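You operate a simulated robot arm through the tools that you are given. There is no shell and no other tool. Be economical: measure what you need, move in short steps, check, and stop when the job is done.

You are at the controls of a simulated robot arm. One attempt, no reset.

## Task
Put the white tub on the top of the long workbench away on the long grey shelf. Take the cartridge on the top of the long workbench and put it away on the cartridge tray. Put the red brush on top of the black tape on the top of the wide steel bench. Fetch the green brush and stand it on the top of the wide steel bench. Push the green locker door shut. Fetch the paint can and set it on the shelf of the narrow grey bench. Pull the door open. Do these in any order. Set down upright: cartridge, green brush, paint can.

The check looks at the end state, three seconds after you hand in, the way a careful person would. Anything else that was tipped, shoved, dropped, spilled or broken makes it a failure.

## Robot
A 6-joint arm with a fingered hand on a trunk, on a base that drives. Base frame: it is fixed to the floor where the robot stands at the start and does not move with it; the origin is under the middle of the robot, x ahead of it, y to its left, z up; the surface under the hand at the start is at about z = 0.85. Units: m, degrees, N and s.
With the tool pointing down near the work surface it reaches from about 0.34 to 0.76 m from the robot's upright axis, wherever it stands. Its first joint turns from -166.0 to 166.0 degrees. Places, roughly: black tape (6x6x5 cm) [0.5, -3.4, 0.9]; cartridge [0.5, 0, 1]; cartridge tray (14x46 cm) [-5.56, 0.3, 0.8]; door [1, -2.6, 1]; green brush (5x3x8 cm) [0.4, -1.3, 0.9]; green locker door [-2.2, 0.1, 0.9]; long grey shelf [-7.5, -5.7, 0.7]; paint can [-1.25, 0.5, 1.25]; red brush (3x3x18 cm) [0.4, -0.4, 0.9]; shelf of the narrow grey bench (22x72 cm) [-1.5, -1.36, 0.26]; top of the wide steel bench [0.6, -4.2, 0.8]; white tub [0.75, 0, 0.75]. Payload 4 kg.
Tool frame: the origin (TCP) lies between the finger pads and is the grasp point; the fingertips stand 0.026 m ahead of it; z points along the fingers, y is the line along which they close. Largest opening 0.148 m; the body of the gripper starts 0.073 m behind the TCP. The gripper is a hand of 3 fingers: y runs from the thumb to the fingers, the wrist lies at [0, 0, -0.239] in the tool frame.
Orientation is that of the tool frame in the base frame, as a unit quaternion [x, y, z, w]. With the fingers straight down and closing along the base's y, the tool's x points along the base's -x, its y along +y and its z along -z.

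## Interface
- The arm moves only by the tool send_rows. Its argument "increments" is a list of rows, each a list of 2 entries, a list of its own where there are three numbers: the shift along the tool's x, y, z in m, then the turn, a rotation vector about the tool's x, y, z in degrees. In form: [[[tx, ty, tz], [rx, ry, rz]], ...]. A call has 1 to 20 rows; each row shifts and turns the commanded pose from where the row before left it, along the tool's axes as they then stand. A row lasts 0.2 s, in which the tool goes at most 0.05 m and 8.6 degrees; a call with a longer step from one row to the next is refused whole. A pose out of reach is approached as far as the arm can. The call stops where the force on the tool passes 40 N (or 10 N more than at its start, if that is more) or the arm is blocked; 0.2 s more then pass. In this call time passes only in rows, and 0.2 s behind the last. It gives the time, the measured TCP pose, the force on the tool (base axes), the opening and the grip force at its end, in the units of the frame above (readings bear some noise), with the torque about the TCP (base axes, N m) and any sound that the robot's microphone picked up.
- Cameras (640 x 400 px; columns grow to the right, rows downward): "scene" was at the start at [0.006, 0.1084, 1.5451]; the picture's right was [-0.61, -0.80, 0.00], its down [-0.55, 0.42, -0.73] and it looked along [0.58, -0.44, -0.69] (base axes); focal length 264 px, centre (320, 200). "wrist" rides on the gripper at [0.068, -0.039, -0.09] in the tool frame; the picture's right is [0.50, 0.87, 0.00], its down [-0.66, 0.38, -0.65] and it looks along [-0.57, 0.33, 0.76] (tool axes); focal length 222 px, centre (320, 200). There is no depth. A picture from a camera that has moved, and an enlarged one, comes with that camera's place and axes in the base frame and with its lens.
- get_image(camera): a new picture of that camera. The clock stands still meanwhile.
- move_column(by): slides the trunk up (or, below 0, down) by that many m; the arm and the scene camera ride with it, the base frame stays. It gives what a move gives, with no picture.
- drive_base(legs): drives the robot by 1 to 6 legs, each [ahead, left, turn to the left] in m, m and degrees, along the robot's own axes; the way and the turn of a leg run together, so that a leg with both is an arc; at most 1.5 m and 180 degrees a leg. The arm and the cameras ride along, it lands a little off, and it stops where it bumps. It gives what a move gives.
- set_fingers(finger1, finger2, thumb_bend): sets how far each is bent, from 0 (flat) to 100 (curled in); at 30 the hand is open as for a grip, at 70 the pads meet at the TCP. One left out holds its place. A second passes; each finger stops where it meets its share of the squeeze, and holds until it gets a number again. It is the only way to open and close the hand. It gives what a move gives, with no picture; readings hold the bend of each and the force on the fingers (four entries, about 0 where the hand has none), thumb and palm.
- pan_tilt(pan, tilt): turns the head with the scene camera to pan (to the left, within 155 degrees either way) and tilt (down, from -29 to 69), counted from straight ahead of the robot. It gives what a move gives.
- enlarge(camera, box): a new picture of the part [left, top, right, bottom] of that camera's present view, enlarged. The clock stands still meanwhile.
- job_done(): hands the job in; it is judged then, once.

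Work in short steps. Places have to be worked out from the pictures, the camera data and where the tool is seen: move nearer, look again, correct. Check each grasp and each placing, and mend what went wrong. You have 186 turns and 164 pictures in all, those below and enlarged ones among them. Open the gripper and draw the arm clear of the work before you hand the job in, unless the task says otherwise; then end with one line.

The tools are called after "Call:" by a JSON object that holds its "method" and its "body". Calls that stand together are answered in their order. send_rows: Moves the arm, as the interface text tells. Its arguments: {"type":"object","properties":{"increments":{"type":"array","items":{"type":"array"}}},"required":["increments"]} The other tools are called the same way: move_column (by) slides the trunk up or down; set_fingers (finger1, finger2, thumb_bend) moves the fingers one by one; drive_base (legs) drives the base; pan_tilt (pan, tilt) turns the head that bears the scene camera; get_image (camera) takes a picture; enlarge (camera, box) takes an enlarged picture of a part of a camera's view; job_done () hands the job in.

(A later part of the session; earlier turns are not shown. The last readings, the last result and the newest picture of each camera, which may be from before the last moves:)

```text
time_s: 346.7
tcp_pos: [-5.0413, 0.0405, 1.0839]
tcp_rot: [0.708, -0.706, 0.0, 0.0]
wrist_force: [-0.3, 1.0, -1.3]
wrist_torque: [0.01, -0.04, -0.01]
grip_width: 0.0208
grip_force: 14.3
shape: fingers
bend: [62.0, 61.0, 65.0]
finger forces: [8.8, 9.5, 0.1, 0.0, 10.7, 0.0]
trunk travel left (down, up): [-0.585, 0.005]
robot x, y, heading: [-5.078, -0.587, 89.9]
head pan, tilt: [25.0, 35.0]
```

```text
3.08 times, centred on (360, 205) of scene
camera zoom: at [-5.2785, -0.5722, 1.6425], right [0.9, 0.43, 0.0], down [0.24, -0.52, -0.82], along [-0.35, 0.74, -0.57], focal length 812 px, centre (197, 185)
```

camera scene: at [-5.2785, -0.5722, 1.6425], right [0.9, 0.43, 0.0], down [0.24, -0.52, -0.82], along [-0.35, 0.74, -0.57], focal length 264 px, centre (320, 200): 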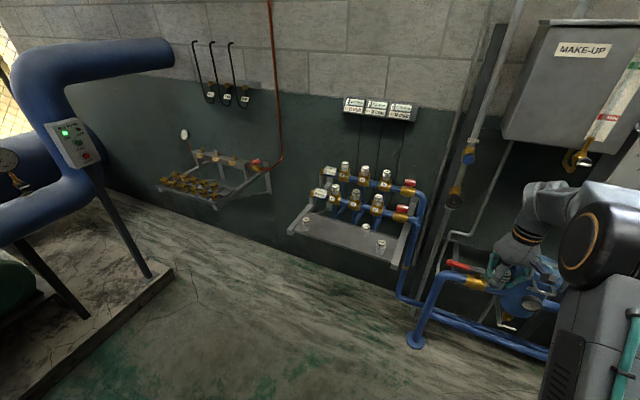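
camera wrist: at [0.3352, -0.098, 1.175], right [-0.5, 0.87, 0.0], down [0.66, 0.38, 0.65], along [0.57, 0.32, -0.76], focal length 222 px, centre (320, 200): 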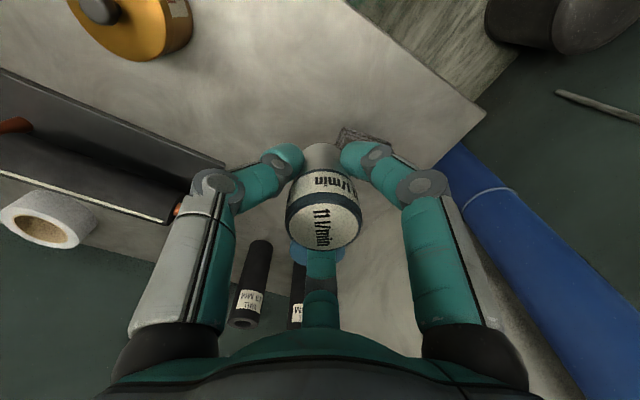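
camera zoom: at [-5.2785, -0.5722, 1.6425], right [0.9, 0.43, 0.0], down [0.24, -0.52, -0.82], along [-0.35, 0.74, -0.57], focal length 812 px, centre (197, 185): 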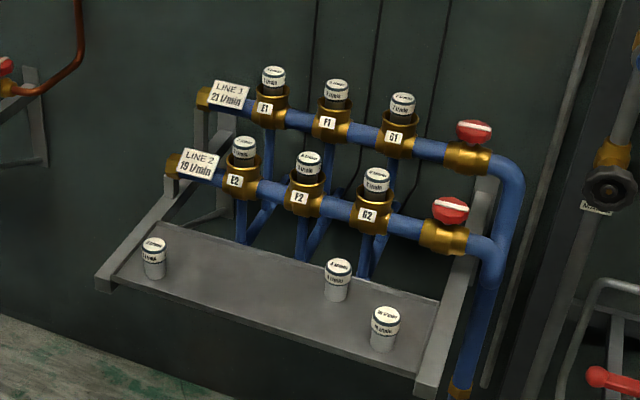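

Free spot between two cartridges at about (-5.61,0.29), tray z≈0.8. I drive so the TCP is almost above it and look with the wrist camera.

Call:
{"method": "drive_base", "body": {"legs": [[0, 0.57, 0], [0.24, 0, 0]]}}

Call:
{"method": "get_image", "body": {"camera": "wrist"}}

```text
time_s: 351.4
tcp_pos: [-5.6189, 0.278, 1.0828]
tcp_rot: [0.711, -0.704, 0.001, 0.0]
wrist_force: [-0.5, 1.1, -1.6]
wrist_torque: [-0.01, 0.0, -0.01]
grip_width: 0.0206
grip_force: 14.3
shape: fingers
bend: [62.0, 61.0, 65.0]
finger forces: [8.9, 9.4, 0.1, 0.1, 10.7, 0.0]
trunk travel left (down, up): [-0.585, 0.005]
robot x, y, heading: [-5.654, -0.3541, 90.6]
head pan, tilt: [25.0, 35.0]
```

```text
47 pictures are left
camera wrist: at [-5.5793, 0.2109, 1.1741], right [-0.86, -0.51, 0.0], down [-0.39, 0.65, 0.65], along [-0.33, 0.56, -0.76], focal length 222 px, centre (320, 200)
```

wrist: 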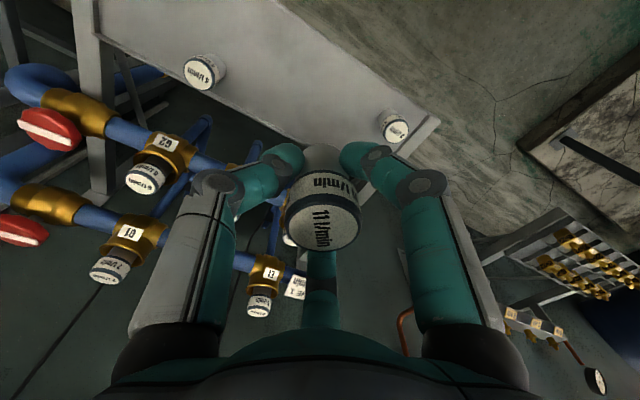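

Neighbours are 13–14 cm either side; tray z≈0.79. I descend to TCP z≈0.86, then slow steps.

Call:
{"method": "send_rows", "body": {"increments": [[[-0.015, 0, 0.03], [0, 0, 0]], [[0, 0, 0.045], [0, 0, 0]], [[0, 0, 0.045], [0, 0, 0]], [[0, 0, 0.045], [0, 0, 0]], [[0, 0, 0.045], [0, 0, 0]], [[0, 0, 0.01], [0, 0, 0]]]}}

Call:
{"method": "enlarge", "body": {"camera": "scene", "box": [280, 140, 560, 340]}}

```text
time_s: 352.8
tcp_pos: [-5.618, 0.2927, 0.8636]
tcp_rot: [0.71, -0.704, 0.0, 0.0]
wrist_force: [-0.3, 0.0, -1.7]
wrist_torque: [-0.02, -0.02, -0.01]
grip_width: 0.0205
grip_force: 14.7
shape: fingers
bend: [62.0, 61.0, 65.0]
finger forces: [8.8, 9.5, 0.1, 0.1, 10.6, 0.1]
trunk travel left (down, up): [-0.585, 0.005]
robot x, y, heading: [-5.6526, -0.354, 90.5]
head pan, tilt: [25.0, 35.0]
```

```text
2.00 times, centred on (420, 240) of scene
camera zoom: at [-5.8526, -0.3362, 1.6425], right [0.9, 0.43, 0.0], down [0.25, -0.52, -0.82], along [-0.35, 0.74, -0.57], focal length 528 px, centre (120, 120)
```

zoom: 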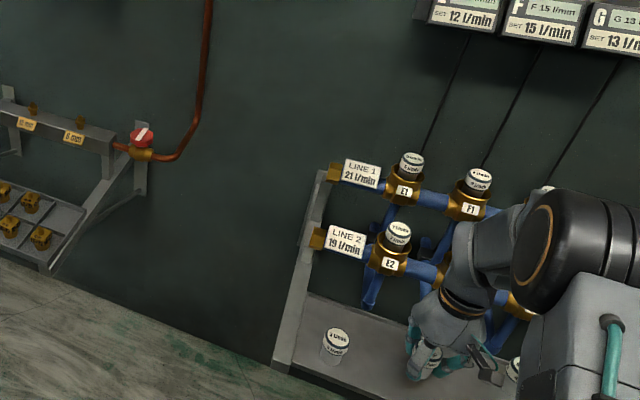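

Now slow steps down until contact.

Call:
{"method": "send_rows", "body": {"increments": [[[0, 0, 0.006], [0, 0, 0]], [[0, 0, 0.006], [0, 0, 0]], [[0, 0, 0.004], [0, 0, 0]], [[0, 0, 0.004], [0, 0, 0]]]}}

```text
time_s: 353.8
tcp_pos: [-5.6183, 0.2932, 0.8454]
tcp_rot: [0.712, -0.703, 0.0, -0.001]
wrist_force: [0.5, 0.4, -0.6]
wrist_torque: [-0.03, 0.0, 0.03]
grip_width: 0.0204
grip_force: 14.5
shape: fingers
bend: [62.0, 61.0, 65.0]
finger forces: [8.9, 9.5, 0.1, 0.0, 10.6, 0.1]
trunk travel left (down, up): [-0.585, 0.005]
robot x, y, heading: [-5.6533, -0.3541, 90.6]
head pan, tilt: [25.0, 35.0]
```

Call:
{"method": "send_rows", "body": {"increments": [[[0, 0, 0.004], [0, 0, 0]], [[0, 0, 0.003], [0, 0, 0]], [[0, 0, 0.003], [0, 0, 0]]]}}

```text
time_s: 354.6
tcp_pos: [-5.6183, 0.2933, 0.8374]
tcp_rot: [0.711, -0.703, -0.001, -0.002]
wrist_force: [1.4, -1.4, 21.0]
wrist_torque: [0.01, 0.03, -0.06]
grip_width: 0.02
grip_force: 18.6
shape: fingers
bend: [62.0, 61.0, 66.0]
finger forces: [11.8, 11.9, 0.0, 0.1, 14.5, 0.1]
trunk travel left (down, up): [-0.585, 0.005]
robot x, y, heading: [-5.6554, -0.3509, 90.4]
head pan, tilt: [25.0, 35.0]
```

Contact at 21 N. I relieve 2 mm, open, and rise.

Call:
{"method": "send_rows", "body": {"increments": [[[0, 0, -0.002], [0, 0, 0]]]}}

Call:
{"method": "set_fingers", "body": {"finger1": 45, "finger2": 45, "thumb_bend": 45}}

Call:
{"method": "send_rows", "body": {"increments": [[[0, 0, -0.03], [0, 0, 0]], [[0, 0, -0.045], [0, 0, 0]], [[0, 0, -0.045], [0, 0, 0]], [[0, 0, -0.045], [0, 0, 0]], [[0, 0, -0.045], [0, 0, 0]], [[0, 0, -0.03], [0, 0, 0]]]}}

Call:
{"method": "get_image", "body": {"camera": "wrist"}}

```text
time_s: 355.0
tcp_pos: [-5.6182, 0.2918, 0.8369]
tcp_rot: [0.71, -0.704, 0.0, -0.001]
wrist_force: [1.0, 2.0, 16.1]
wrist_torque: [0.09, 0.0, -0.03]
grip_width: 0.0198
grip_force: 17.9
shape: fingers
bend: [62.0, 61.0, 66.0]
finger forces: [10.1, 12.1, 0.2, 0.0, 13.8, 0.1]
trunk travel left (down, up): [-0.585, 0.005]
robot x, y, heading: [-5.6521, -0.3509, 90.5]
head pan, tilt: [25.0, 35.0]
```

```text
time_s: 356.0
tcp_pos: [-5.6186, 0.2908, 0.8365]
tcp_rot: [0.711, -0.703, 0.0, -0.001]
wrist_force: [-0.9, 0.2, -0.6]
wrist_torque: [0.01, -0.01, 0.05]
grip_width: 0.0782
grip_force: 0.0
shape: fingers
bend: [45.0, 45.0, 45.0]
finger forces: [0.1, 0.0, 0.0, 0.0, 0.0, 0.0]
trunk travel left (down, up): [-0.585, 0.005]
robot x, y, heading: [-5.6543, -0.3528, 90.6]
head pan, tilt: [25.0, 35.0]
```

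```text
time_s: 357.4
tcp_pos: [-5.619, 0.2927, 1.0779]
tcp_rot: [0.711, -0.703, 0.0, 0.0]
wrist_force: [-0.8, -0.7, 1.1]
wrist_torque: [-0.02, -0.01, 0.01]
grip_width: 0.0783
grip_force: 0.0
shape: fingers
bend: [45.0, 45.0, 45.0]
finger forces: [0.0, 0.0, 0.0, 0.1, 0.0, 0.1]
trunk travel left (down, up): [-0.585, 0.005]
robot x, y, heading: [-5.6517, -0.3506, 90.6]
head pan, tilt: [25.0, 35.0]
```

```text
45 pictures are left
camera wrist: at [-5.5795, 0.226, 1.1672], right [-0.86, -0.51, 0.0], down [-0.39, 0.65, 0.65], along [-0.33, 0.56, -0.76], focal length 222 px, centre (320, 200)
```

wrist: 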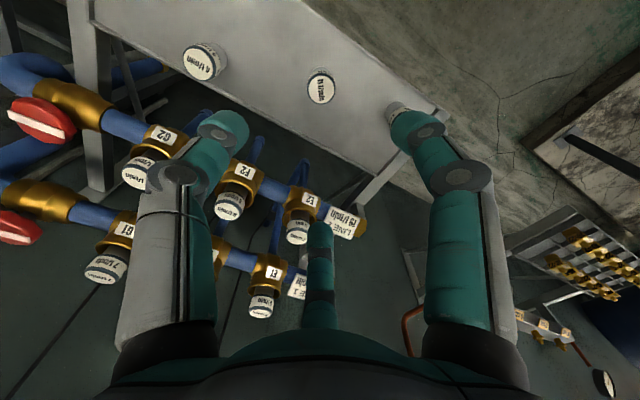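

The cartridge stands on the tray. I return to the long workbench for the white tub.

Call:
{"method": "drive_base", "body": {"legs": [[-0.3, 0, 0], [0, -1.4, 0], [0, -1.4, 0], [0, -1.1, 0], [0, 0, -90.5]]}}

```text
time_s: 381.6
tcp_pos: [-1.1123, -0.7075, 1.0771]
tcp_rot: [0.013, 1.0, -0.001, 0.0]
wrist_force: [0.0, -0.2, 0.3]
wrist_torque: [0.02, 0.03, -0.02]
grip_width: 0.0782
grip_force: 0.0
shape: fingers
bend: [45.0, 45.0, 45.0]
finger forces: [0.1, 0.0, 0.0, 0.0, 0.0, 0.0]
trunk travel left (down, up): [-0.585, 0.005]
robot x, y, heading: [-1.7502, -0.6527, -1.4]
head pan, tilt: [25.0, 35.0]
```

Call:
{"method": "drive_base", "body": {"legs": [[0, 0.65, 1.4], [1.5, 0, 0], [0.17, 0.02, 0]]}}

Call:
{"method": "pan_tilt", "body": {"pan": 10, "tilt": 45}}

Call:
{"method": "get_image", "body": {"camera": "scene"}}

Call:
{"method": "get_image", "body": {"camera": "wrist"}}

```text
time_s: 393.3
tcp_pos: [0.5657, -0.0272, 1.0758]
tcp_rot: [-0.002, 1.0, -0.001, -0.001]
wrist_force: [-0.4, -0.2, -0.9]
wrist_torque: [0.0, 0.01, -0.01]
grip_width: 0.0783
grip_force: 0.0
shape: fingers
bend: [45.0, 45.0, 45.0]
finger forces: [0.0, 0.1, 0.0, 0.0, 0.0, 0.0]
trunk travel left (down, up): [-0.585, 0.005]
robot x, y, heading: [-0.0766, 0.0115, 0.2]
head pan, tilt: [25.0, 35.0]
```

```text
time_s: 394.1
tcp_pos: [0.5651, -0.027, 1.0769]
tcp_rot: [-0.002, 1.0, -0.001, 0.0]
wrist_force: [-0.4, -0.4, -0.2]
wrist_torque: [0.0, 0.01, 0.0]
grip_width: 0.0782
grip_force: 0.0
shape: fingers
bend: [45.0, 45.0, 45.0]
finger forces: [0.0, 0.0, 0.1, 0.0, 0.0, 0.0]
trunk travel left (down, up): [-0.585, 0.005]
robot x, y, heading: [-0.0802, 0.0147, -0.1]
head pan, tilt: [10.0, 45.0]
```

```text
44 pictures are left
camera scene: at [-0.0595, 0.185, 1.6277], right [0.18, -0.98, 0.0], down [-0.7, -0.13, -0.71], along [0.7, 0.13, -0.71], focal length 264 px, centre (320, 200)
```

scene: 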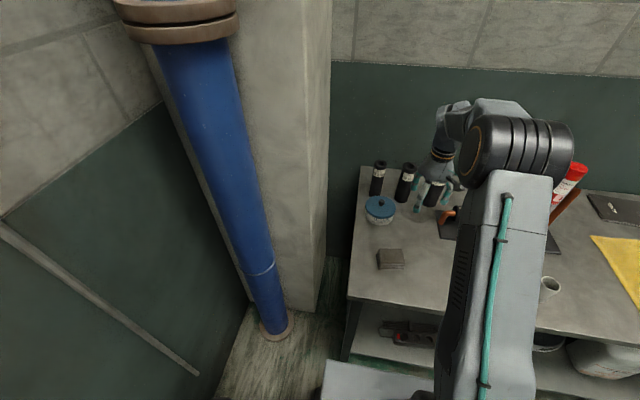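

```text
43 pictures are left
camera wrist: at [0.498, -0.0661, 1.1666], right [-0.5, 0.86, 0.0], down [0.65, 0.38, 0.65], along [0.56, 0.33, -0.76], focal length 222 px, centre (320, 200)
```

wrist: 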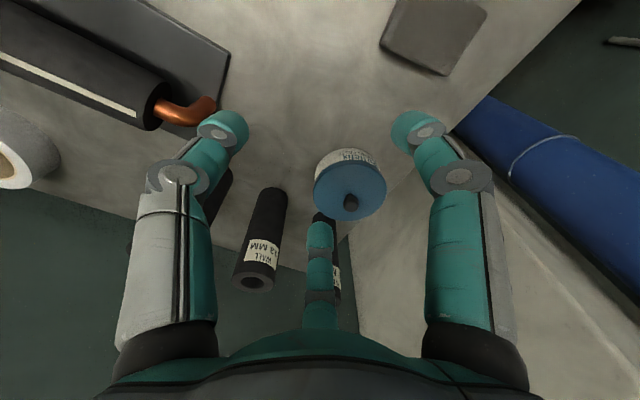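

The tub knob is at (0.67,0.09,0.90), radius ≈5.6 cm; tubes stand behind it at ≈(0.79,0.11) and (0.77,-0.01). I move above the tub with a 15° twist so the digits fall between the tubes.

Call:
{"method": "drive_base", "body": {"legs": [[0.07, 0, 0]]}}

Call:
{"method": "set_fingers", "body": {"finger1": 30, "finger2": 30, "thumb_bend": 30}}

Call:
{"method": "send_rows", "body": {"increments": [[[-0.01, 0.04, 0], [0, 0, 0]], [[-0.01, 0.04, 0], [0, 0, 0]], [[-0.01, 0.037, 0], [0, 0, 0]], [[0, 0, 0], [0, 0, -7.5]], [[0, 0, 0], [0, 0, -7.5]]]}}

Call:
{"method": "get_image", "body": {"camera": "wrist"}}

```text
time_s: 395.1
tcp_pos: [0.6363, -0.0264, 1.0755]
tcp_rot: [-0.002, 1.0, -0.001, -0.001]
wrist_force: [-0.5, -0.5, -0.1]
wrist_torque: [-0.01, -0.02, 0.03]
grip_width: 0.0785
grip_force: 0.0
shape: fingers
bend: [45.0, 45.0, 45.0]
finger forces: [0.0, 0.0, 0.0, 0.0, 0.0, 0.0]
trunk travel left (down, up): [-0.585, 0.005]
robot x, y, heading: [-0.0118, 0.0131, 0.2]
head pan, tilt: [10.0, 45.0]
```

```text
time_s: 396.1
tcp_pos: [0.6358, -0.0278, 1.0764]
tcp_rot: [-0.002, 1.0, -0.001, 0.0]
wrist_force: [0.3, 0.7, 0.3]
wrist_torque: [0.02, 0.02, -0.01]
grip_width: 0.1264
grip_force: 0.2
shape: fingers
bend: [30.0, 30.0, 30.0]
finger forces: [0.1, 0.1, 0.0, 0.0, 0.1, 0.1]
trunk travel left (down, up): [-0.585, 0.005]
robot x, y, heading: [-0.0073, 0.0119, 0.0]
head pan, tilt: [10.0, 45.0]
```

```text
time_s: 397.3
tcp_pos: [0.6675, 0.09, 1.0762]
tcp_rot: [-0.133, 0.991, 0.0, -0.001]
wrist_force: [0.5, 0.1, -0.7]
wrist_torque: [-0.01, 0.04, -0.01]
grip_width: 0.1266
grip_force: 0.0
shape: fingers
bend: [30.0, 30.0, 30.0]
finger forces: [0.0, 0.0, 0.1, 0.1, 0.0, 0.0]
trunk travel left (down, up): [-0.585, 0.005]
robot x, y, heading: [-0.0087, 0.0098, 0.2]
head pan, tilt: [10.0, 45.0]
```

```text
42 pictures are left
camera wrist: at [0.611, 0.0345, 1.1667], right [-0.71, 0.7, 0.0], down [0.53, 0.54, 0.65], along [0.46, 0.46, -0.76], focal length 222 px, centre (320, 200)
```

wrist: 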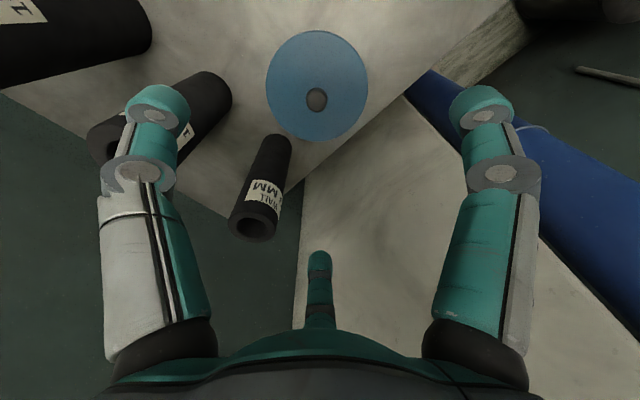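

Lid centre at ≈(0.664,0.081). Digits fall clear of the tubes; I descend to TCP z≈0.88.

Call:
{"method": "send_rows", "body": {"increments": [[[0.006, -0.008, 0.03], [0, 0, 0]], [[0, 0, 0.045], [0, 0, 0]], [[0, 0, 0.045], [0, 0, 0]], [[0, 0, 0.04], [0, 0, 0]], [[0, 0, 0.025], [0, 0, 0]], [[0, 0, 0.01], [0, 0, 0]]]}}

Call:
{"method": "get_image", "body": {"camera": "wrist"}}

```text
time_s: 398.7
tcp_pos: [0.6624, 0.0807, 0.8811]
tcp_rot: [-0.133, 0.991, -0.001, 0.0]
wrist_force: [-0.4, -0.5, 0.0]
wrist_torque: [0.01, 0.04, 0.0]
grip_width: 0.1267
grip_force: 0.1
shape: fingers
bend: [30.0, 30.0, 30.0]
finger forces: [0.0, 0.0, 0.1, 0.0, 0.1, 0.0]
trunk travel left (down, up): [-0.585, 0.005]
robot x, y, heading: [-0.0082, 0.0102, 0.2]
head pan, tilt: [10.0, 45.0]
```

```text
41 pictures are left
camera wrist: at [0.6074, 0.0259, 0.9705], right [-0.71, 0.71, 0.0], down [0.53, 0.54, 0.65], along [0.46, 0.46, -0.76], focal length 222 px, centre (320, 200)
```

wrist: 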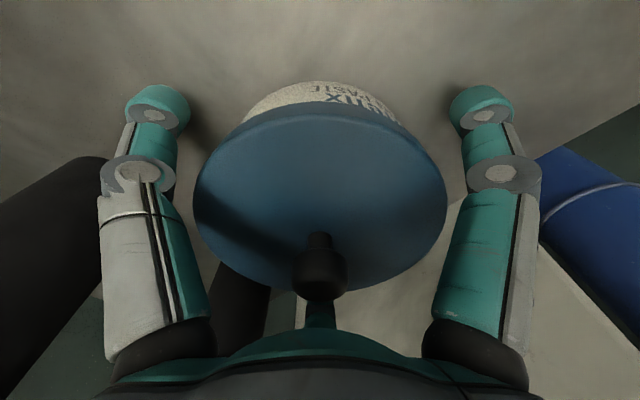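

Centred. I close the hand.

Call:
{"method": "set_fingers", "body": {"finger1": 75, "finger2": 75, "thumb_bend": 75}}

Call:
{"method": "send_rows", "body": {"increments": [[[0, 0, -0.01], [0, 0, 0]], [[0, 0, -0.015], [0, 0, 0]], [[0, 0, -0.02], [0, 0, 0]]]}}

Call:
{"method": "get_image", "body": {"camera": "wrist"}}

Call:
{"method": "enlarge", "body": {"camera": "scene", "box": [330, 120, 490, 280]}}

```text
time_s: 399.7
tcp_pos: [0.6628, 0.0807, 0.8812]
tcp_rot: [-0.133, 0.991, -0.001, -0.001]
wrist_force: [0.0, -2.2, 1.3]
wrist_torque: [-0.41, -0.1, -0.02]
grip_width: 0.0855
grip_force: 33.0
shape: fingers
bend: [34.0, 35.0, 63.0]
finger forces: [16.6, 16.1, 0.1, 0.0, 33.0, 0.0]
trunk travel left (down, up): [-0.585, 0.005]
robot x, y, heading: [-0.0068, 0.0126, -0.2]
head pan, tilt: [10.0, 45.0]
heard: snap
```

```text
time_s: 400.5
tcp_pos: [0.6622, 0.0811, 0.9267]
tcp_rot: [-0.132, 0.991, 0.0, -0.001]
wrist_force: [0.5, -0.1, -6.8]
wrist_torque: [-0.11, 0.01, 0.0]
grip_width: 0.0853
grip_force: 29.7
shape: fingers
bend: [34.0, 35.0, 64.0]
finger forces: [16.8, 16.0, 0.1, 0.1, 26.6, 0.0]
trunk travel left (down, up): [-0.585, 0.005]
robot x, y, heading: [-0.0092, 0.0116, 0.0]
head pan, tilt: [10.0, 45.0]
```

```text
40 pictures are left
camera wrist: at [0.6078, 0.026, 1.0156], right [-0.71, 0.7, 0.0], down [0.53, 0.54, 0.65], along [0.46, 0.46, -0.76], focal length 222 px, centre (320, 200)
```

wrist: 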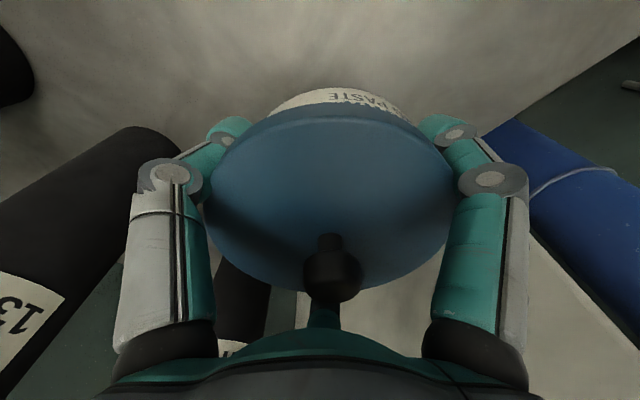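

```text
2.50 times, centred on (410, 200) of scene
camera zoom: at [0.012, 0.1853, 1.6276], right [0.18, -0.98, 0.0], down [-0.7, -0.12, -0.71], along [0.7, 0.12, -0.71], focal length 660 px, centre (95, 200)
```

zoom: 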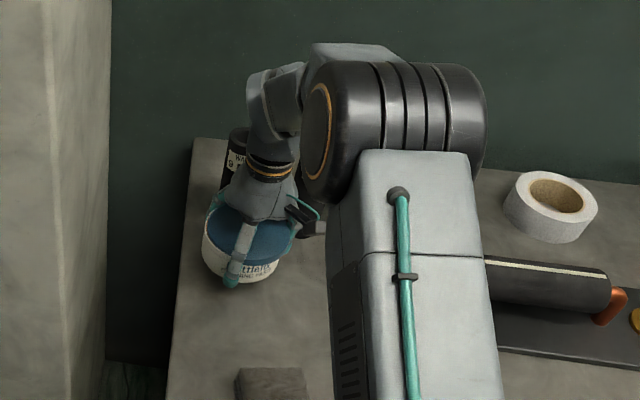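

A "snap" was heard while squeezing. I check the tub closely for damage.

Call:
{"method": "enlarge", "body": {"camera": "wrist", "box": [190, 70, 470, 310]}}

Call:
{"method": "enlarge", "body": {"camera": "scene", "box": [370, 180, 420, 240]}}

```text
1.67 times, centred on (330, 190) of wrist
camera zoom: at [0.6078, 0.026, 1.0156], right [-0.71, 0.7, 0.0], down [0.53, 0.54, 0.65], along [0.46, 0.46, -0.76], focal length 370 px, centre (303, 217)
```

zoom: 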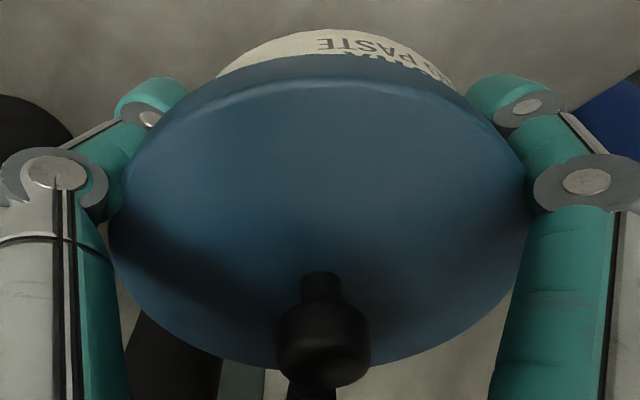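

```text
6.67 times, centred on (395, 210) of scene
camera zoom: at [0.012, 0.1853, 1.6276], right [0.18, -0.98, 0.0], down [-0.7, -0.12, -0.71], along [0.7, 0.12, -0.71], focal length 1760 px, centre (-180, 133)
```

zoom: 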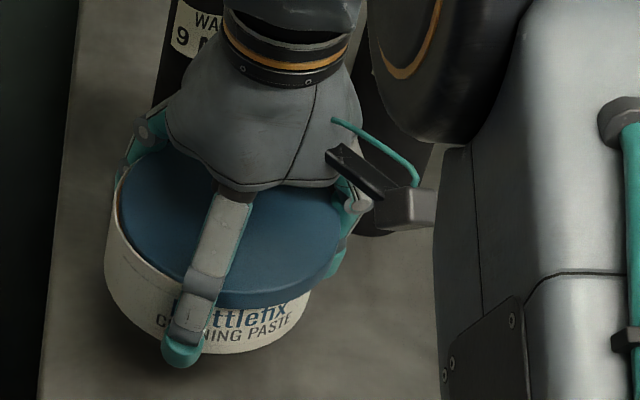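

The lid looks shifted relative to the body, so the snap may be the lid unseating. I set the tub back down, release and inspect.

Call:
{"method": "send_rows", "body": {"increments": [[[0, 0, 0.02], [0, 0, 0]], [[0, 0, 0.015], [0, 0, 0]], [[0, 0, 0.007], [0, 0, 0]], [[0, 0, 0.003], [0, 0, 0]]]}}

Call:
{"method": "set_fingers", "body": {"finger1": 27, "finger2": 27, "thumb_bend": 27}}

Call:
{"method": "send_rows", "body": {"increments": [[[0, 0, -0.03], [0, 0, 0]], [[0, 0, -0.045], [0, 0, 0]], [[0, 0, -0.045], [0, 0, 0]], [[0, 0, -0.045], [0, 0, 0]]]}}

Call:
{"method": "get_image", "body": {"camera": "wrist"}}

Call:
{"method": "enlarge", "body": {"camera": "scene", "box": [330, 160, 450, 260]}}

```text
time_s: 401.5
tcp_pos: [0.6629, 0.0812, 0.8824]
tcp_rot: [-0.131, 0.991, -0.001, -0.001]
wrist_force: [-0.3, -0.6, -5.4]
wrist_torque: [-0.06, -0.05, -0.01]
grip_width: 0.0852
grip_force: 30.1
shape: fingers
bend: [34.0, 35.0, 64.0]
finger forces: [16.7, 15.7, 0.1, 0.0, 26.6, 0.0]
trunk travel left (down, up): [-0.585, 0.005]
robot x, y, heading: [-0.0055, 0.0109, -0.1]
head pan, tilt: [10.0, 45.0]
```

```text
time_s: 402.5
tcp_pos: [0.6615, 0.0796, 0.8814]
tcp_rot: [-0.133, 0.991, -0.002, -0.001]
wrist_force: [0.2, -0.3, 0.6]
wrist_torque: [0.0, -0.02, 0.04]
grip_width: 0.1326
grip_force: 0.4
shape: fingers
bend: [27.0, 27.0, 27.0]
finger forces: [0.0, 0.5, 0.1, 0.0, 0.0, 0.0]
trunk travel left (down, up): [-0.585, 0.005]
robot x, y, heading: [-0.0096, 0.0098, -0.0]
head pan, tilt: [10.0, 45.0]
```

```text
time_s: 403.5
tcp_pos: [0.6612, 0.0797, 1.0474]
tcp_rot: [-0.133, 0.991, -0.002, 0.0]
wrist_force: [-0.7, 0.1, -0.8]
wrist_torque: [0.03, -0.01, 0.01]
grip_width: 0.1329
grip_force: 0.0
shape: fingers
bend: [27.0, 27.0, 27.0]
finger forces: [0.0, 0.1, 0.0, 0.1, 0.0, 0.0]
trunk travel left (down, up): [-0.585, 0.005]
robot x, y, heading: [-0.0095, 0.0113, -0.0]
head pan, tilt: [10.0, 45.0]
```

```text
36 pictures are left
camera wrist: at [0.6064, 0.0256, 1.137], right [-0.71, 0.71, 0.0], down [0.53, 0.54, 0.65], along [0.46, 0.46, -0.76], focal length 222 px, centre (320, 200)
```

wrist: 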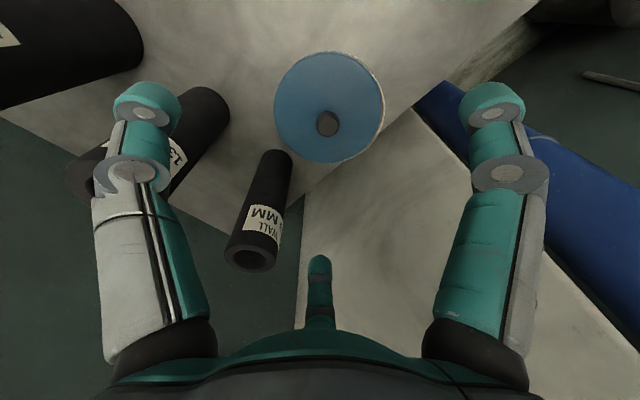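

```text
4.00 times, centred on (390, 210) of scene
camera zoom: at [0.0113, 0.1851, 1.6276], right [0.18, -0.98, 0.0], down [-0.7, -0.12, -0.71], along [0.7, 0.12, -0.71], focal length 1056 px, centre (40, 160)
```

zoom: 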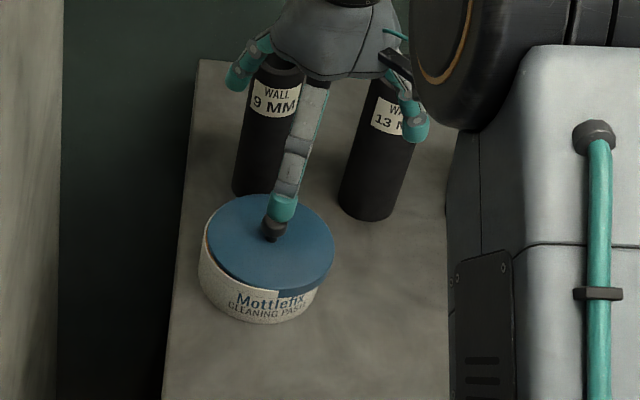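

The lid sits ~8 mm off toward +x/−y on the body. I'll try to mend it: hand at lid height with fingers open, thumb on the protruding side, then bend the thumb slightly to slide the lid back.

Call:
{"method": "send_rows", "body": {"increments": [[[0, 0.006, 0], [0, 0, -8]], [[0, 0.006, 0], [0, 0, -8]], [[0, 0, 0], [0, 0, -4]], [[0, 0, 0.04], [0, 0, 0]], [[0, 0, 0.04], [0, 0, 0]], [[0, 0, 0.04], [0, 0, 0]], [[0, 0, 0.025], [0, 0, 0]]]}}

Call:
{"method": "get_image", "body": {"camera": "wrist"}}

```text
time_s: 405.1
tcp_pos: [0.6564, 0.0912, 0.9015]
tcp_rot: [-0.302, 0.953, -0.001, 0.0]
wrist_force: [0.7, -0.4, 0.0]
wrist_torque: [0.0, 0.02, 0.01]
grip_width: 0.1331
grip_force: 0.0
shape: fingers
bend: [27.0, 27.0, 27.0]
finger forces: [0.0, 0.1, 0.0, 0.0, 0.0, 0.1]
trunk travel left (down, up): [-0.585, 0.005]
robot x, y, heading: [-0.0072, 0.0144, 0.3]
head pan, tilt: [10.0, 45.0]
```

```text
34 pictures are left
camera wrist: at [0.6247, 0.0208, 0.9909], right [-0.91, 0.42, 0.0], down [0.32, 0.69, 0.65], along [0.27, 0.59, -0.76], focal length 222 px, centre (320, 200)
```

wrist: 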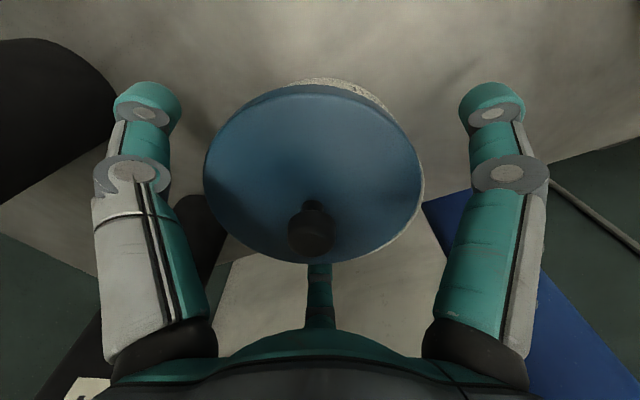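

The body's rim shows on the right (opposite the thumb), as expected. I bend the thumb in small steps.

Call:
{"method": "set_fingers", "body": {"thumb_bend": 36}}

Call:
{"method": "set_fingers", "body": {"thumb_bend": 39}}

Call:
{"method": "get_image", "body": {"camera": "wrist"}}

```text
time_s: 406.1
tcp_pos: [0.6574, 0.0916, 0.9017]
tcp_rot: [-0.302, 0.953, -0.002, -0.001]
wrist_force: [0.3, -0.9, 0.1]
wrist_torque: [0.0, 0.04, 0.05]
grip_width: 0.1209
grip_force: 0.1
shape: fingers
bend: [27.0, 27.0, 36.0]
finger forces: [0.0, 0.0, 0.1, 0.0, 0.0, 0.0]
trunk travel left (down, up): [-0.585, 0.005]
robot x, y, heading: [-0.0089, 0.0098, -0.1]
head pan, tilt: [10.0, 45.0]
```

```text
time_s: 407.1
tcp_pos: [0.6568, 0.0906, 0.9011]
tcp_rot: [-0.301, 0.953, -0.001, -0.001]
wrist_force: [0.0, -0.3, 0.4]
wrist_torque: [-0.06, 0.0, 0.05]
grip_width: 0.1166
grip_force: 0.2
shape: fingers
bend: [27.0, 27.0, 39.0]
finger forces: [0.0, 0.0, 0.0, 0.0, 0.3, 0.0]
trunk travel left (down, up): [-0.585, 0.005]
robot x, y, heading: [-0.0097, 0.0153, 0.2]
head pan, tilt: [10.0, 45.0]
```

```text
33 pictures are left
camera wrist: at [0.6245, 0.0208, 0.9914], right [-0.91, 0.42, 0.0], down [0.32, 0.69, 0.65], along [0.27, 0.59, -0.76], focal length 222 px, centre (320, 200)
```

wrist: 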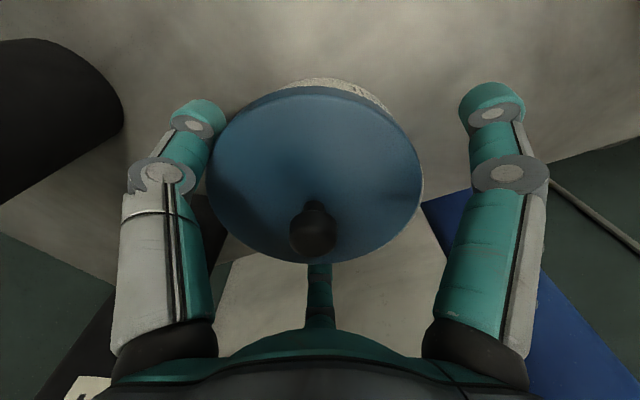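

The lid slides easily (0.3 N). Two more small steps.

Call:
{"method": "set_fingers", "body": {"thumb_bend": 41}}

Call:
{"method": "get_image", "body": {"camera": "wrist"}}

```text
time_s: 408.1
tcp_pos: [0.6575, 0.0916, 0.9009]
tcp_rot: [-0.302, 0.953, -0.001, -0.001]
wrist_force: [0.5, 0.0, 0.0]
wrist_torque: [0.0, 0.0, 0.01]
grip_width: 0.1137
grip_force: 0.3
shape: fingers
bend: [27.0, 27.0, 41.0]
finger forces: [0.0, 0.1, 0.0, 0.1, 0.5, 0.0]
trunk travel left (down, up): [-0.585, 0.005]
robot x, y, heading: [-0.0094, 0.012, -0.2]
head pan, tilt: [10.0, 45.0]
```

```text
32 pictures are left
camera wrist: at [0.6245, 0.0208, 0.9914], right [-0.91, 0.42, 0.0], down [0.32, 0.69, 0.65], along [0.27, 0.59, -0.76], focal length 222 px, centre (320, 200)
```

wrist: 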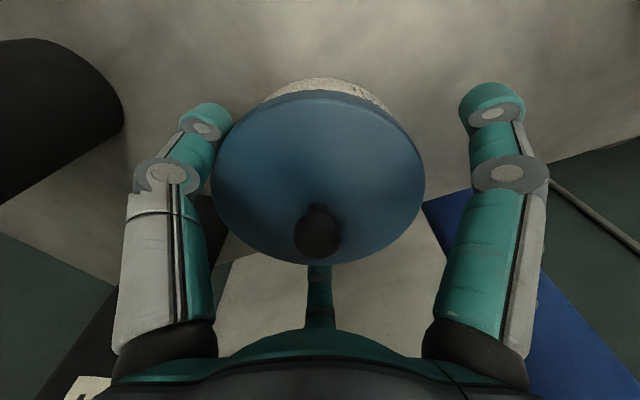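

One more step, then I'll press the lid down with a closed fist on the knob.

Call:
{"method": "set_fingers", "body": {"thumb_bend": 43}}

Call:
{"method": "set_fingers", "body": {"thumb_bend": 27}}

Call:
{"method": "send_rows", "body": {"increments": [[[0, 0, -0.045], [0, 0, 0]], [[0, 0, -0.045], [0, 0, 0]], [[0, 0, -0.02], [0, 0, 0]]]}}

Call:
{"method": "get_image", "body": {"camera": "wrist"}}

Call:
{"method": "enlarge", "body": {"camera": "scene", "box": [330, 160, 450, 260]}}

```text
time_s: 409.1
tcp_pos: [0.6567, 0.0915, 0.9015]
tcp_rot: [-0.302, 0.953, 0.0, -0.001]
wrist_force: [0.0, -0.8, -0.1]
wrist_torque: [0.03, 0.01, -0.03]
grip_width: 0.1106
grip_force: 0.5
shape: fingers
bend: [27.0, 27.0, 43.0]
finger forces: [0.0, 0.0, 0.1, 0.0, 0.3, 0.0]
trunk travel left (down, up): [-0.585, 0.005]
robot x, y, heading: [-0.009, 0.0109, 0.2]
head pan, tilt: [10.0, 45.0]
```

```text
time_s: 410.1
tcp_pos: [0.6579, 0.0917, 0.9014]
tcp_rot: [-0.302, 0.953, -0.001, 0.0]
wrist_force: [-0.6, 0.2, -0.3]
wrist_torque: [-0.01, 0.01, 0.0]
grip_width: 0.1326
grip_force: 0.0
shape: fingers
bend: [27.0, 27.0, 27.0]
finger forces: [0.1, 0.1, 0.0, 0.0, 0.0, 0.1]
trunk travel left (down, up): [-0.585, 0.005]
robot x, y, heading: [-0.007, 0.0141, -0.1]
head pan, tilt: [10.0, 45.0]
```

```text
time_s: 410.9
tcp_pos: [0.6593, 0.0907, 1.012]
tcp_rot: [-0.303, 0.953, -0.002, 0.0]
wrist_force: [-0.6, 0.2, 0.0]
wrist_torque: [-0.01, 0.0, -0.02]
grip_width: 0.1327
grip_force: 0.0
shape: fingers
bend: [27.0, 27.0, 27.0]
finger forces: [0.1, 0.0, 0.0, 0.0, 0.1, 0.1]
trunk travel left (down, up): [-0.585, 0.005]
robot x, y, heading: [-0.0074, 0.0107, -0.0]
head pan, tilt: [10.0, 45.0]
```

```text
31 pictures are left
camera wrist: at [0.6255, 0.0211, 1.1018], right [-0.91, 0.42, 0.0], down [0.32, 0.69, 0.65], along [0.27, 0.59, -0.76], focal length 222 px, centre (320, 200)
```

wrist: 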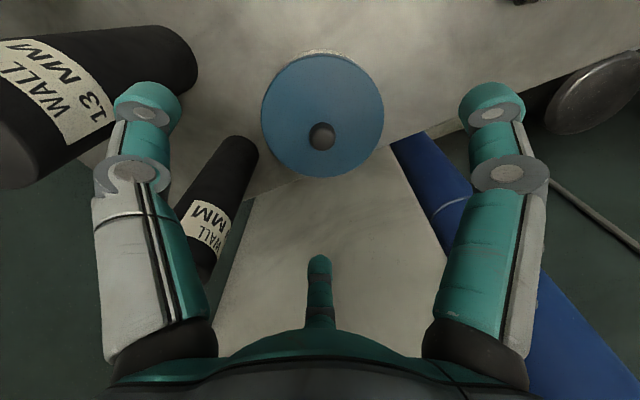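

```text
4.00 times, centred on (390, 210) of scene
camera zoom: at [0.0114, 0.1851, 1.6276], right [0.18, -0.98, 0.0], down [-0.7, -0.12, -0.71], along [0.7, 0.12, -0.71], focal length 1056 px, centre (40, 160)
```

zoom: 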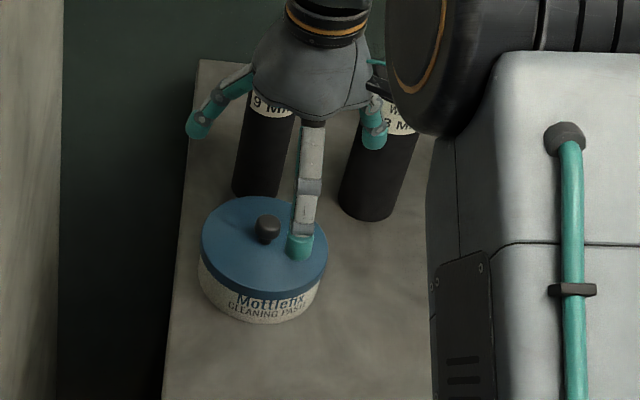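

The lid is aligned again. I make a fist over the knob and press down gently to seat it.

Call:
{"method": "set_fingers", "body": {"finger1": 72, "finger2": 72, "thumb_bend": 72}}

Call:
{"method": "send_rows", "body": {"increments": [[[-0.007, 0.007, 0.03], [0, 0, 0]], [[0, 0, 0.03], [0, 0, 0]], [[0, 0, 0.01], [0, 0, 0]], [[0, 0, 0.004], [0, 0, 0]], [[0, 0, 0.004], [0, 0, 0]], [[0, 0, 0.003], [0, 0, 0]], [[0, 0, 0.003], [0, 0, 0]], [[0, 0, 0.002], [0, 0, 0]], [[0, 0, 0.002], [0, 0, 0]]]}}

```text
time_s: 411.9
tcp_pos: [0.6578, 0.0913, 1.0112]
tcp_rot: [-0.302, 0.953, -0.001, -0.001]
wrist_force: [0.7, 0.1, -0.3]
wrist_torque: [-0.02, -0.01, 0.01]
grip_width: 0.0
grip_force: 0.1
shape: fingers
bend: [71.0, 71.0, 71.0]
finger forces: [0.0, 0.1, 0.1, 0.0, 0.0, 0.0]
trunk travel left (down, up): [-0.585, 0.005]
robot x, y, heading: [-0.0079, 0.0151, 0.2]
head pan, tilt: [10.0, 45.0]
```

```text
time_s: 412.7
tcp_pos: [0.6628, 0.1013, 0.9553]
tcp_rot: [-0.302, 0.953, -0.003, 0.008]
wrist_force: [-6.2, -1.5, 24.8]
wrist_torque: [-0.16, 0.25, -0.04]
grip_width: 0.0004
grip_force: 16.6
shape: fingers
bend: [73.0, 71.0, 72.0]
finger forces: [19.4, 0.0, 0.1, 0.0, 14.9, 0.0]
trunk travel left (down, up): [-0.585, 0.005]
robot x, y, heading: [-0.007, 0.0128, -0.2]
head pan, tilt: [10.0, 45.0]
heard: snap
stopped in row 3: the force on the tool passed its limit at 51 N (the readings are from after the stop); the commanded pose is now the measured one
```

A second snap — the lid has seated again. I rise, open, recentre, and regrip lower and softer, using modest bend targets.

Call:
{"method": "send_rows", "body": {"increments": [[[0, 0, -0.04], [0, 0, 0]], [[0.004, 0, -0.04], [0, -0.9, 0]]]}}

Call:
{"method": "set_fingers", "body": {"finger1": 27, "finger2": 27, "thumb_bend": 27}}

Call:
{"method": "get_image", "body": {"camera": "wrist"}}

```text
time_s: 413.3
tcp_pos: [0.66, 0.0985, 1.0311]
tcp_rot: [-0.302, 0.953, 0.0, 0.013]
wrist_force: [0.1, -1.4, 0.7]
wrist_torque: [0.03, -0.01, 0.02]
grip_width: 0.0001
grip_force: 0.1
shape: fingers
bend: [71.0, 71.0, 71.0]
finger forces: [0.1, 0.0, 0.0, 0.1, 0.1, 0.0]
trunk travel left (down, up): [-0.585, 0.005]
robot x, y, heading: [-0.0094, 0.016, 0.4]
head pan, tilt: [10.0, 45.0]
```

```text
time_s: 414.3
tcp_pos: [0.6603, 0.0997, 1.0313]
tcp_rot: [-0.302, 0.953, 0.0, 0.013]
wrist_force: [-1.0, 0.2, 0.6]
wrist_torque: [-0.01, 0.0, 0.01]
grip_width: 0.1327
grip_force: 0.1
shape: fingers
bend: [27.0, 27.0, 27.0]
finger forces: [0.0, 0.0, 0.1, 0.0, 0.1, 0.1]
trunk travel left (down, up): [-0.585, 0.005]
robot x, y, heading: [-0.0091, 0.0163, 0.1]
head pan, tilt: [10.0, 45.0]
```

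```text
29 pictures are left
camera wrist: at [0.6249, 0.0276, 1.1195], right [-0.91, 0.42, -0.02], down [0.3, 0.68, 0.67], along [0.29, 0.6, -0.74], focal length 222 px, centre (320, 200)
```

wrist: 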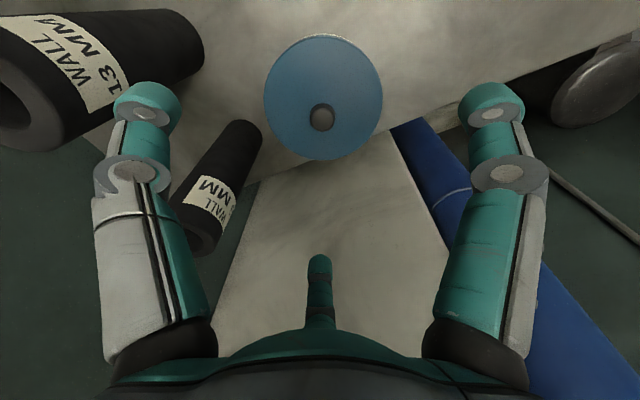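

Lid centre ≈(0.657,0.092). I centre, level the tool, descend to z≈0.878 and close softly.

Call:
{"method": "send_rows", "body": {"increments": [[[0.0065, -0.004, 0.03], [0, 1.5, 0]], [[0, 0, 0.045], [0, 0, 0]], [[0, 0, 0.045], [0, 0, 0]], [[0, 0, 0.025], [0, 0, 0]], [[0, 0, 0.008], [0, 0, 0]]]}}

Call:
{"method": "set_fingers", "body": {"finger1": 36, "finger2": 36, "thumb_bend": 36}}

Call:
{"method": "get_image", "body": {"camera": "wrist"}}

```text
time_s: 415.5
tcp_pos: [0.659, 0.0913, 0.8777]
tcp_rot: [-0.301, 0.954, -0.004, 0.001]
wrist_force: [0.5, -0.2, 0.1]
wrist_torque: [0.01, 0.02, -0.01]
grip_width: 0.1326
grip_force: 0.5
shape: fingers
bend: [27.0, 27.0, 27.0]
finger forces: [0.1, 0.3, 0.1, 0.0, 0.0, 0.0]
trunk travel left (down, up): [-0.585, 0.005]
robot x, y, heading: [-0.0069, 0.0124, -0.2]
head pan, tilt: [10.0, 45.0]
```

```text
time_s: 416.5
tcp_pos: [0.6577, 0.0915, 0.8777]
tcp_rot: [-0.302, 0.953, -0.003, 0.001]
wrist_force: [1.5, 2.4, 4.1]
wrist_torque: [0.1, 0.12, -0.04]
grip_width: 0.111
grip_force: 3.0
shape: fingers
bend: [35.0, 34.0, 36.0]
finger forces: [2.3, 3.6, 0.0, 0.0, 0.3, 0.0]
trunk travel left (down, up): [-0.585, 0.005]
robot x, y, heading: [-0.0092, 0.0124, 0.0]
head pan, tilt: [10.0, 45.0]
```

```text
28 pictures are left
camera wrist: at [0.6253, 0.0212, 0.9681], right [-0.91, 0.42, -0.01], down [0.31, 0.69, 0.65], along [0.28, 0.59, -0.76], focal length 222 px, centre (320, 200)
```

wrist: 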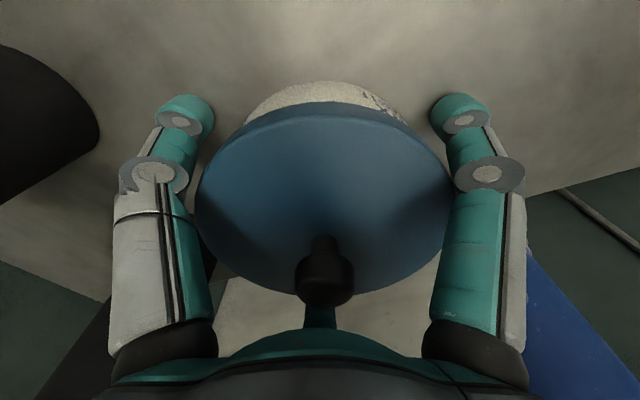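

Fingers touch; thumb not quite. I tighten in modest steps.

Call:
{"method": "set_fingers", "body": {"thumb_bend": 40}}

Call:
{"method": "set_fingers", "body": {"finger1": 40, "finger2": 40, "thumb_bend": 44}}

```text
time_s: 417.5
tcp_pos: [0.6586, 0.0907, 0.8778]
tcp_rot: [-0.302, 0.953, -0.004, 0.002]
wrist_force: [2.8, -0.4, 9.8]
wrist_torque: [-0.44, -0.38, 0.14]
grip_width: 0.1087
grip_force: 5.6
shape: fingers
bend: [35.0, 35.0, 38.0]
finger forces: [1.4, 1.5, 0.1, 0.1, 8.1, 0.0]
trunk travel left (down, up): [-0.585, 0.005]
robot x, y, heading: [-0.0092, 0.0121, -0.1]
head pan, tilt: [10.0, 45.0]
heard: snap
```

```text
time_s: 418.5
tcp_pos: [0.6574, 0.0918, 0.8795]
tcp_rot: [-0.302, 0.953, -0.004, 0.002]
wrist_force: [2.8, -1.7, 19.8]
wrist_torque: [-0.42, -0.2, 0.08]
grip_width: 0.1044
grip_force: 13.2
shape: fingers
bend: [36.0, 36.0, 40.0]
finger forces: [8.6, 6.5, 0.1, 0.1, 11.4, 0.0]
trunk travel left (down, up): [-0.585, 0.005]
robot x, y, heading: [-0.0082, 0.0152, -0.0]
head pan, tilt: [10.0, 45.0]
```

The lid clicked loose again with very light force, so I'll carry the tub with the lid resting on it and snap it on at the destination. I lift a little and check body and lid come together.

Call:
{"method": "set_fingers", "body": {"finger1": 44, "finger2": 44, "thumb_bend": 46}}

Call:
{"method": "send_rows", "body": {"increments": [[[0, 0, -0.01], [0, 0, 0]], [[0, 0, -0.01], [0, 0, 0]], [[0, 0, -0.015], [0, 0, 0]]]}}

Call:
{"method": "enlarge", "body": {"camera": "scene", "box": [330, 140, 450, 260]}}

```text
time_s: 419.5
tcp_pos: [0.6575, 0.0909, 0.879]
tcp_rot: [-0.302, 0.953, -0.003, 0.003]
wrist_force: [3.0, -1.1, 27.5]
wrist_torque: [-0.22, 0.05, 0.05]
grip_width: 0.1022
grip_force: 18.4
shape: fingers
bend: [37.0, 37.0, 41.0]
finger forces: [13.6, 10.6, 0.0, 0.0, 13.0, 0.0]
trunk travel left (down, up): [-0.585, 0.005]
robot x, y, heading: [-0.0094, 0.014, 0.4]
head pan, tilt: [10.0, 45.0]
```

```text
time_s: 420.3
tcp_pos: [0.6571, 0.0902, 0.9132]
tcp_rot: [-0.302, 0.953, -0.004, 0.0]
wrist_force: [-0.5, -0.4, -0.5]
wrist_torque: [0.01, 0.03, 0.01]
grip_width: 0.093
grip_force: 17.9
shape: fingers
bend: [38.0, 38.0, 44.0]
finger forces: [12.4, 12.0, 0.1, 0.0, 11.7, 0.0]
trunk travel left (down, up): [-0.585, 0.005]
robot x, y, heading: [-0.0099, 0.0114, -0.1]
head pan, tilt: [10.0, 45.0]
```

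```text
3.33 times, centred on (390, 200) of scene
camera zoom: at [0.0114, 0.1851, 1.6276], right [0.18, -0.98, 0.0], down [-0.7, -0.12, -0.71], along [0.7, 0.12, -0.71], focal length 880 px, centre (87, 200)
```

zoom: 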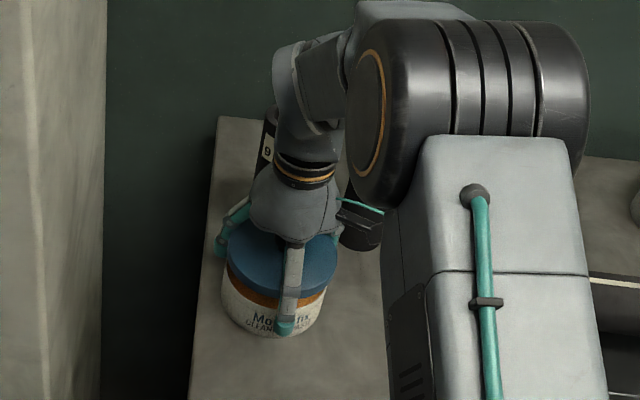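

The hand took only the lid (0.5 N); the body stayed on the bench. I lower the lid straight back onto the body, press lightly, and reopen.

Call:
{"method": "send_rows", "body": {"increments": [[[0, 0, 0.015], [0, 0, 0]], [[0, 0, 0.01], [0, 0, 0]], [[0, 0, 0.006], [0, 0, 0]], [[0, 0, 0.004], [0, 0, 0]]]}}

Call:
{"method": "set_fingers", "body": {"finger1": 27, "finger2": 27, "thumb_bend": 27}}

Call:
{"method": "get_image", "body": {"camera": "wrist"}}

```text
time_s: 421.3
tcp_pos: [0.6592, 0.0918, 0.8795]
tcp_rot: [-0.301, 0.954, -0.004, 0.004]
wrist_force: [-2.9, 0.1, 20.2]
wrist_torque: [-1.01, -0.34, -0.15]
grip_width: 0.0932
grip_force: 27.3
shape: fingers
bend: [38.0, 38.0, 45.0]
finger forces: [14.5, 11.4, 0.0, 0.1, 28.6, 0.0]
trunk travel left (down, up): [-0.585, 0.005]
robot x, y, heading: [-0.0078, 0.0124, 0.2]
head pan, tilt: [10.0, 45.0]
```

```text
time_s: 422.3
tcp_pos: [0.6579, 0.0927, 0.8789]
tcp_rot: [-0.302, 0.953, -0.005, 0.001]
wrist_force: [-0.6, 0.4, 0.3]
wrist_torque: [0.01, 0.01, 0.01]
grip_width: 0.133
grip_force: 0.1
shape: fingers
bend: [27.0, 27.0, 27.0]
finger forces: [0.0, 0.0, 0.0, 0.0, 0.0, 0.0]
trunk travel left (down, up): [-0.585, 0.005]
robot x, y, heading: [-0.0054, 0.013, 0.4]
head pan, tilt: [10.0, 45.0]
```

```text
26 pictures are left
camera wrist: at [0.6253, 0.0212, 0.9677], right [-0.91, 0.42, -0.01], down [0.32, 0.69, 0.65], along [0.28, 0.59, -0.76], focal length 222 px, centre (320, 200)
```

wrist: 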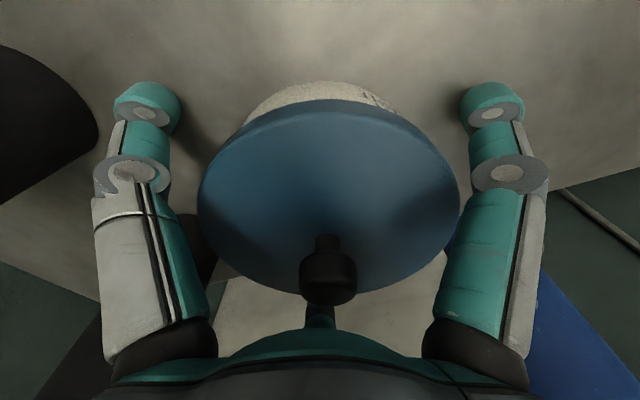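

Lid is back on the body. I grip firmly as in the first lift and test the weight.

Call:
{"method": "set_fingers", "body": {"finger1": 75, "finger2": 75, "thumb_bend": 75}}

Call:
{"method": "send_rows", "body": {"increments": [[[0, 0, -0.006], [0, 0, 0]], [[0, 0, -0.008], [0, 0, 0]]]}}

```text
time_s: 423.3
tcp_pos: [0.6589, 0.0904, 0.8807]
tcp_rot: [-0.302, 0.953, -0.005, 0.003]
wrist_force: [6.7, -4.0, 28.0]
wrist_torque: [-1.67, -1.31, 0.28]
grip_width: 0.0877
grip_force: 39.9
shape: fingers
bend: [35.0, 36.0, 52.0]
finger forces: [15.7, 15.3, 0.0, 0.1, 48.3, 0.0]
trunk travel left (down, up): [-0.585, 0.005]
robot x, y, heading: [-0.0074, 0.0144, 0.2]
head pan, tilt: [10.0, 45.0]
```

```text
time_s: 423.9
tcp_pos: [0.6571, 0.0931, 0.8902]
tcp_rot: [-0.302, 0.953, -0.004, -0.002]
wrist_force: [-0.8, 0.2, -6.4]
wrist_torque: [-0.02, -0.09, -0.01]
grip_width: 0.0852
grip_force: 29.1
shape: fingers
bend: [34.0, 34.0, 53.0]
finger forces: [17.1, 17.4, 0.1, 0.0, 23.8, 0.0]
trunk travel left (down, up): [-0.585, 0.005]
robot x, y, heading: [-0.01, 0.0125, 0.3]
head pan, tilt: [10.0, 45.0]
```

The full weight (6.4 N) is carried now. I lift further and check.

Call:
{"method": "send_rows", "body": {"increments": [[[0, 0, -0.02], [0, 0, 0]], [[0, 0, -0.04], [0, 0, 0]], [[0, 0, -0.045], [0, 0, 0]], [[0, 0, -0.045], [0, 0, 0]], [[0, 0, -0.045], [0, 0, 0]]]}}

Call:
{"method": "enlarge", "body": {"camera": "scene", "box": [330, 120, 490, 240]}}

```text
time_s: 425.1
tcp_pos: [0.6563, 0.0938, 1.0863]
tcp_rot: [-0.303, 0.953, -0.004, 0.001]
wrist_force: [0.3, 0.1, -7.6]
wrist_torque: [-0.04, -0.02, 0.02]
grip_width: 0.0851
grip_force: 29.0
shape: fingers
bend: [34.0, 34.0, 53.0]
finger forces: [17.0, 17.4, 0.0, 0.1, 23.2, 0.1]
trunk travel left (down, up): [-0.585, 0.005]
robot x, y, heading: [-0.0091, 0.0092, -0.1]
head pan, tilt: [10.0, 45.0]
```

```text
3.33 times, centred on (410, 180) of scene
camera zoom: at [0.0118, 0.1851, 1.6276], right [0.18, -0.98, 0.0], down [-0.7, -0.12, -0.71], along [0.7, 0.12, -0.71], focal length 880 px, centre (20, 267)
```

zoom: 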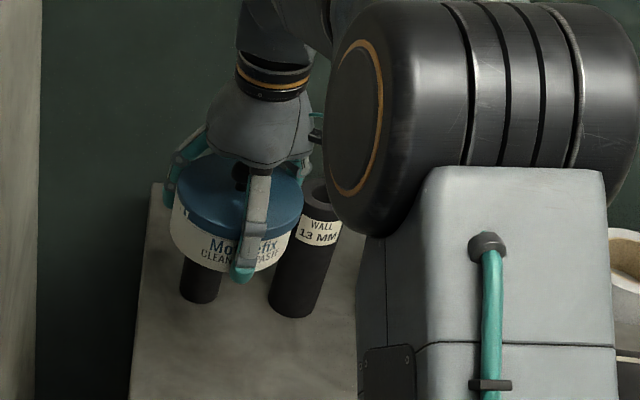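

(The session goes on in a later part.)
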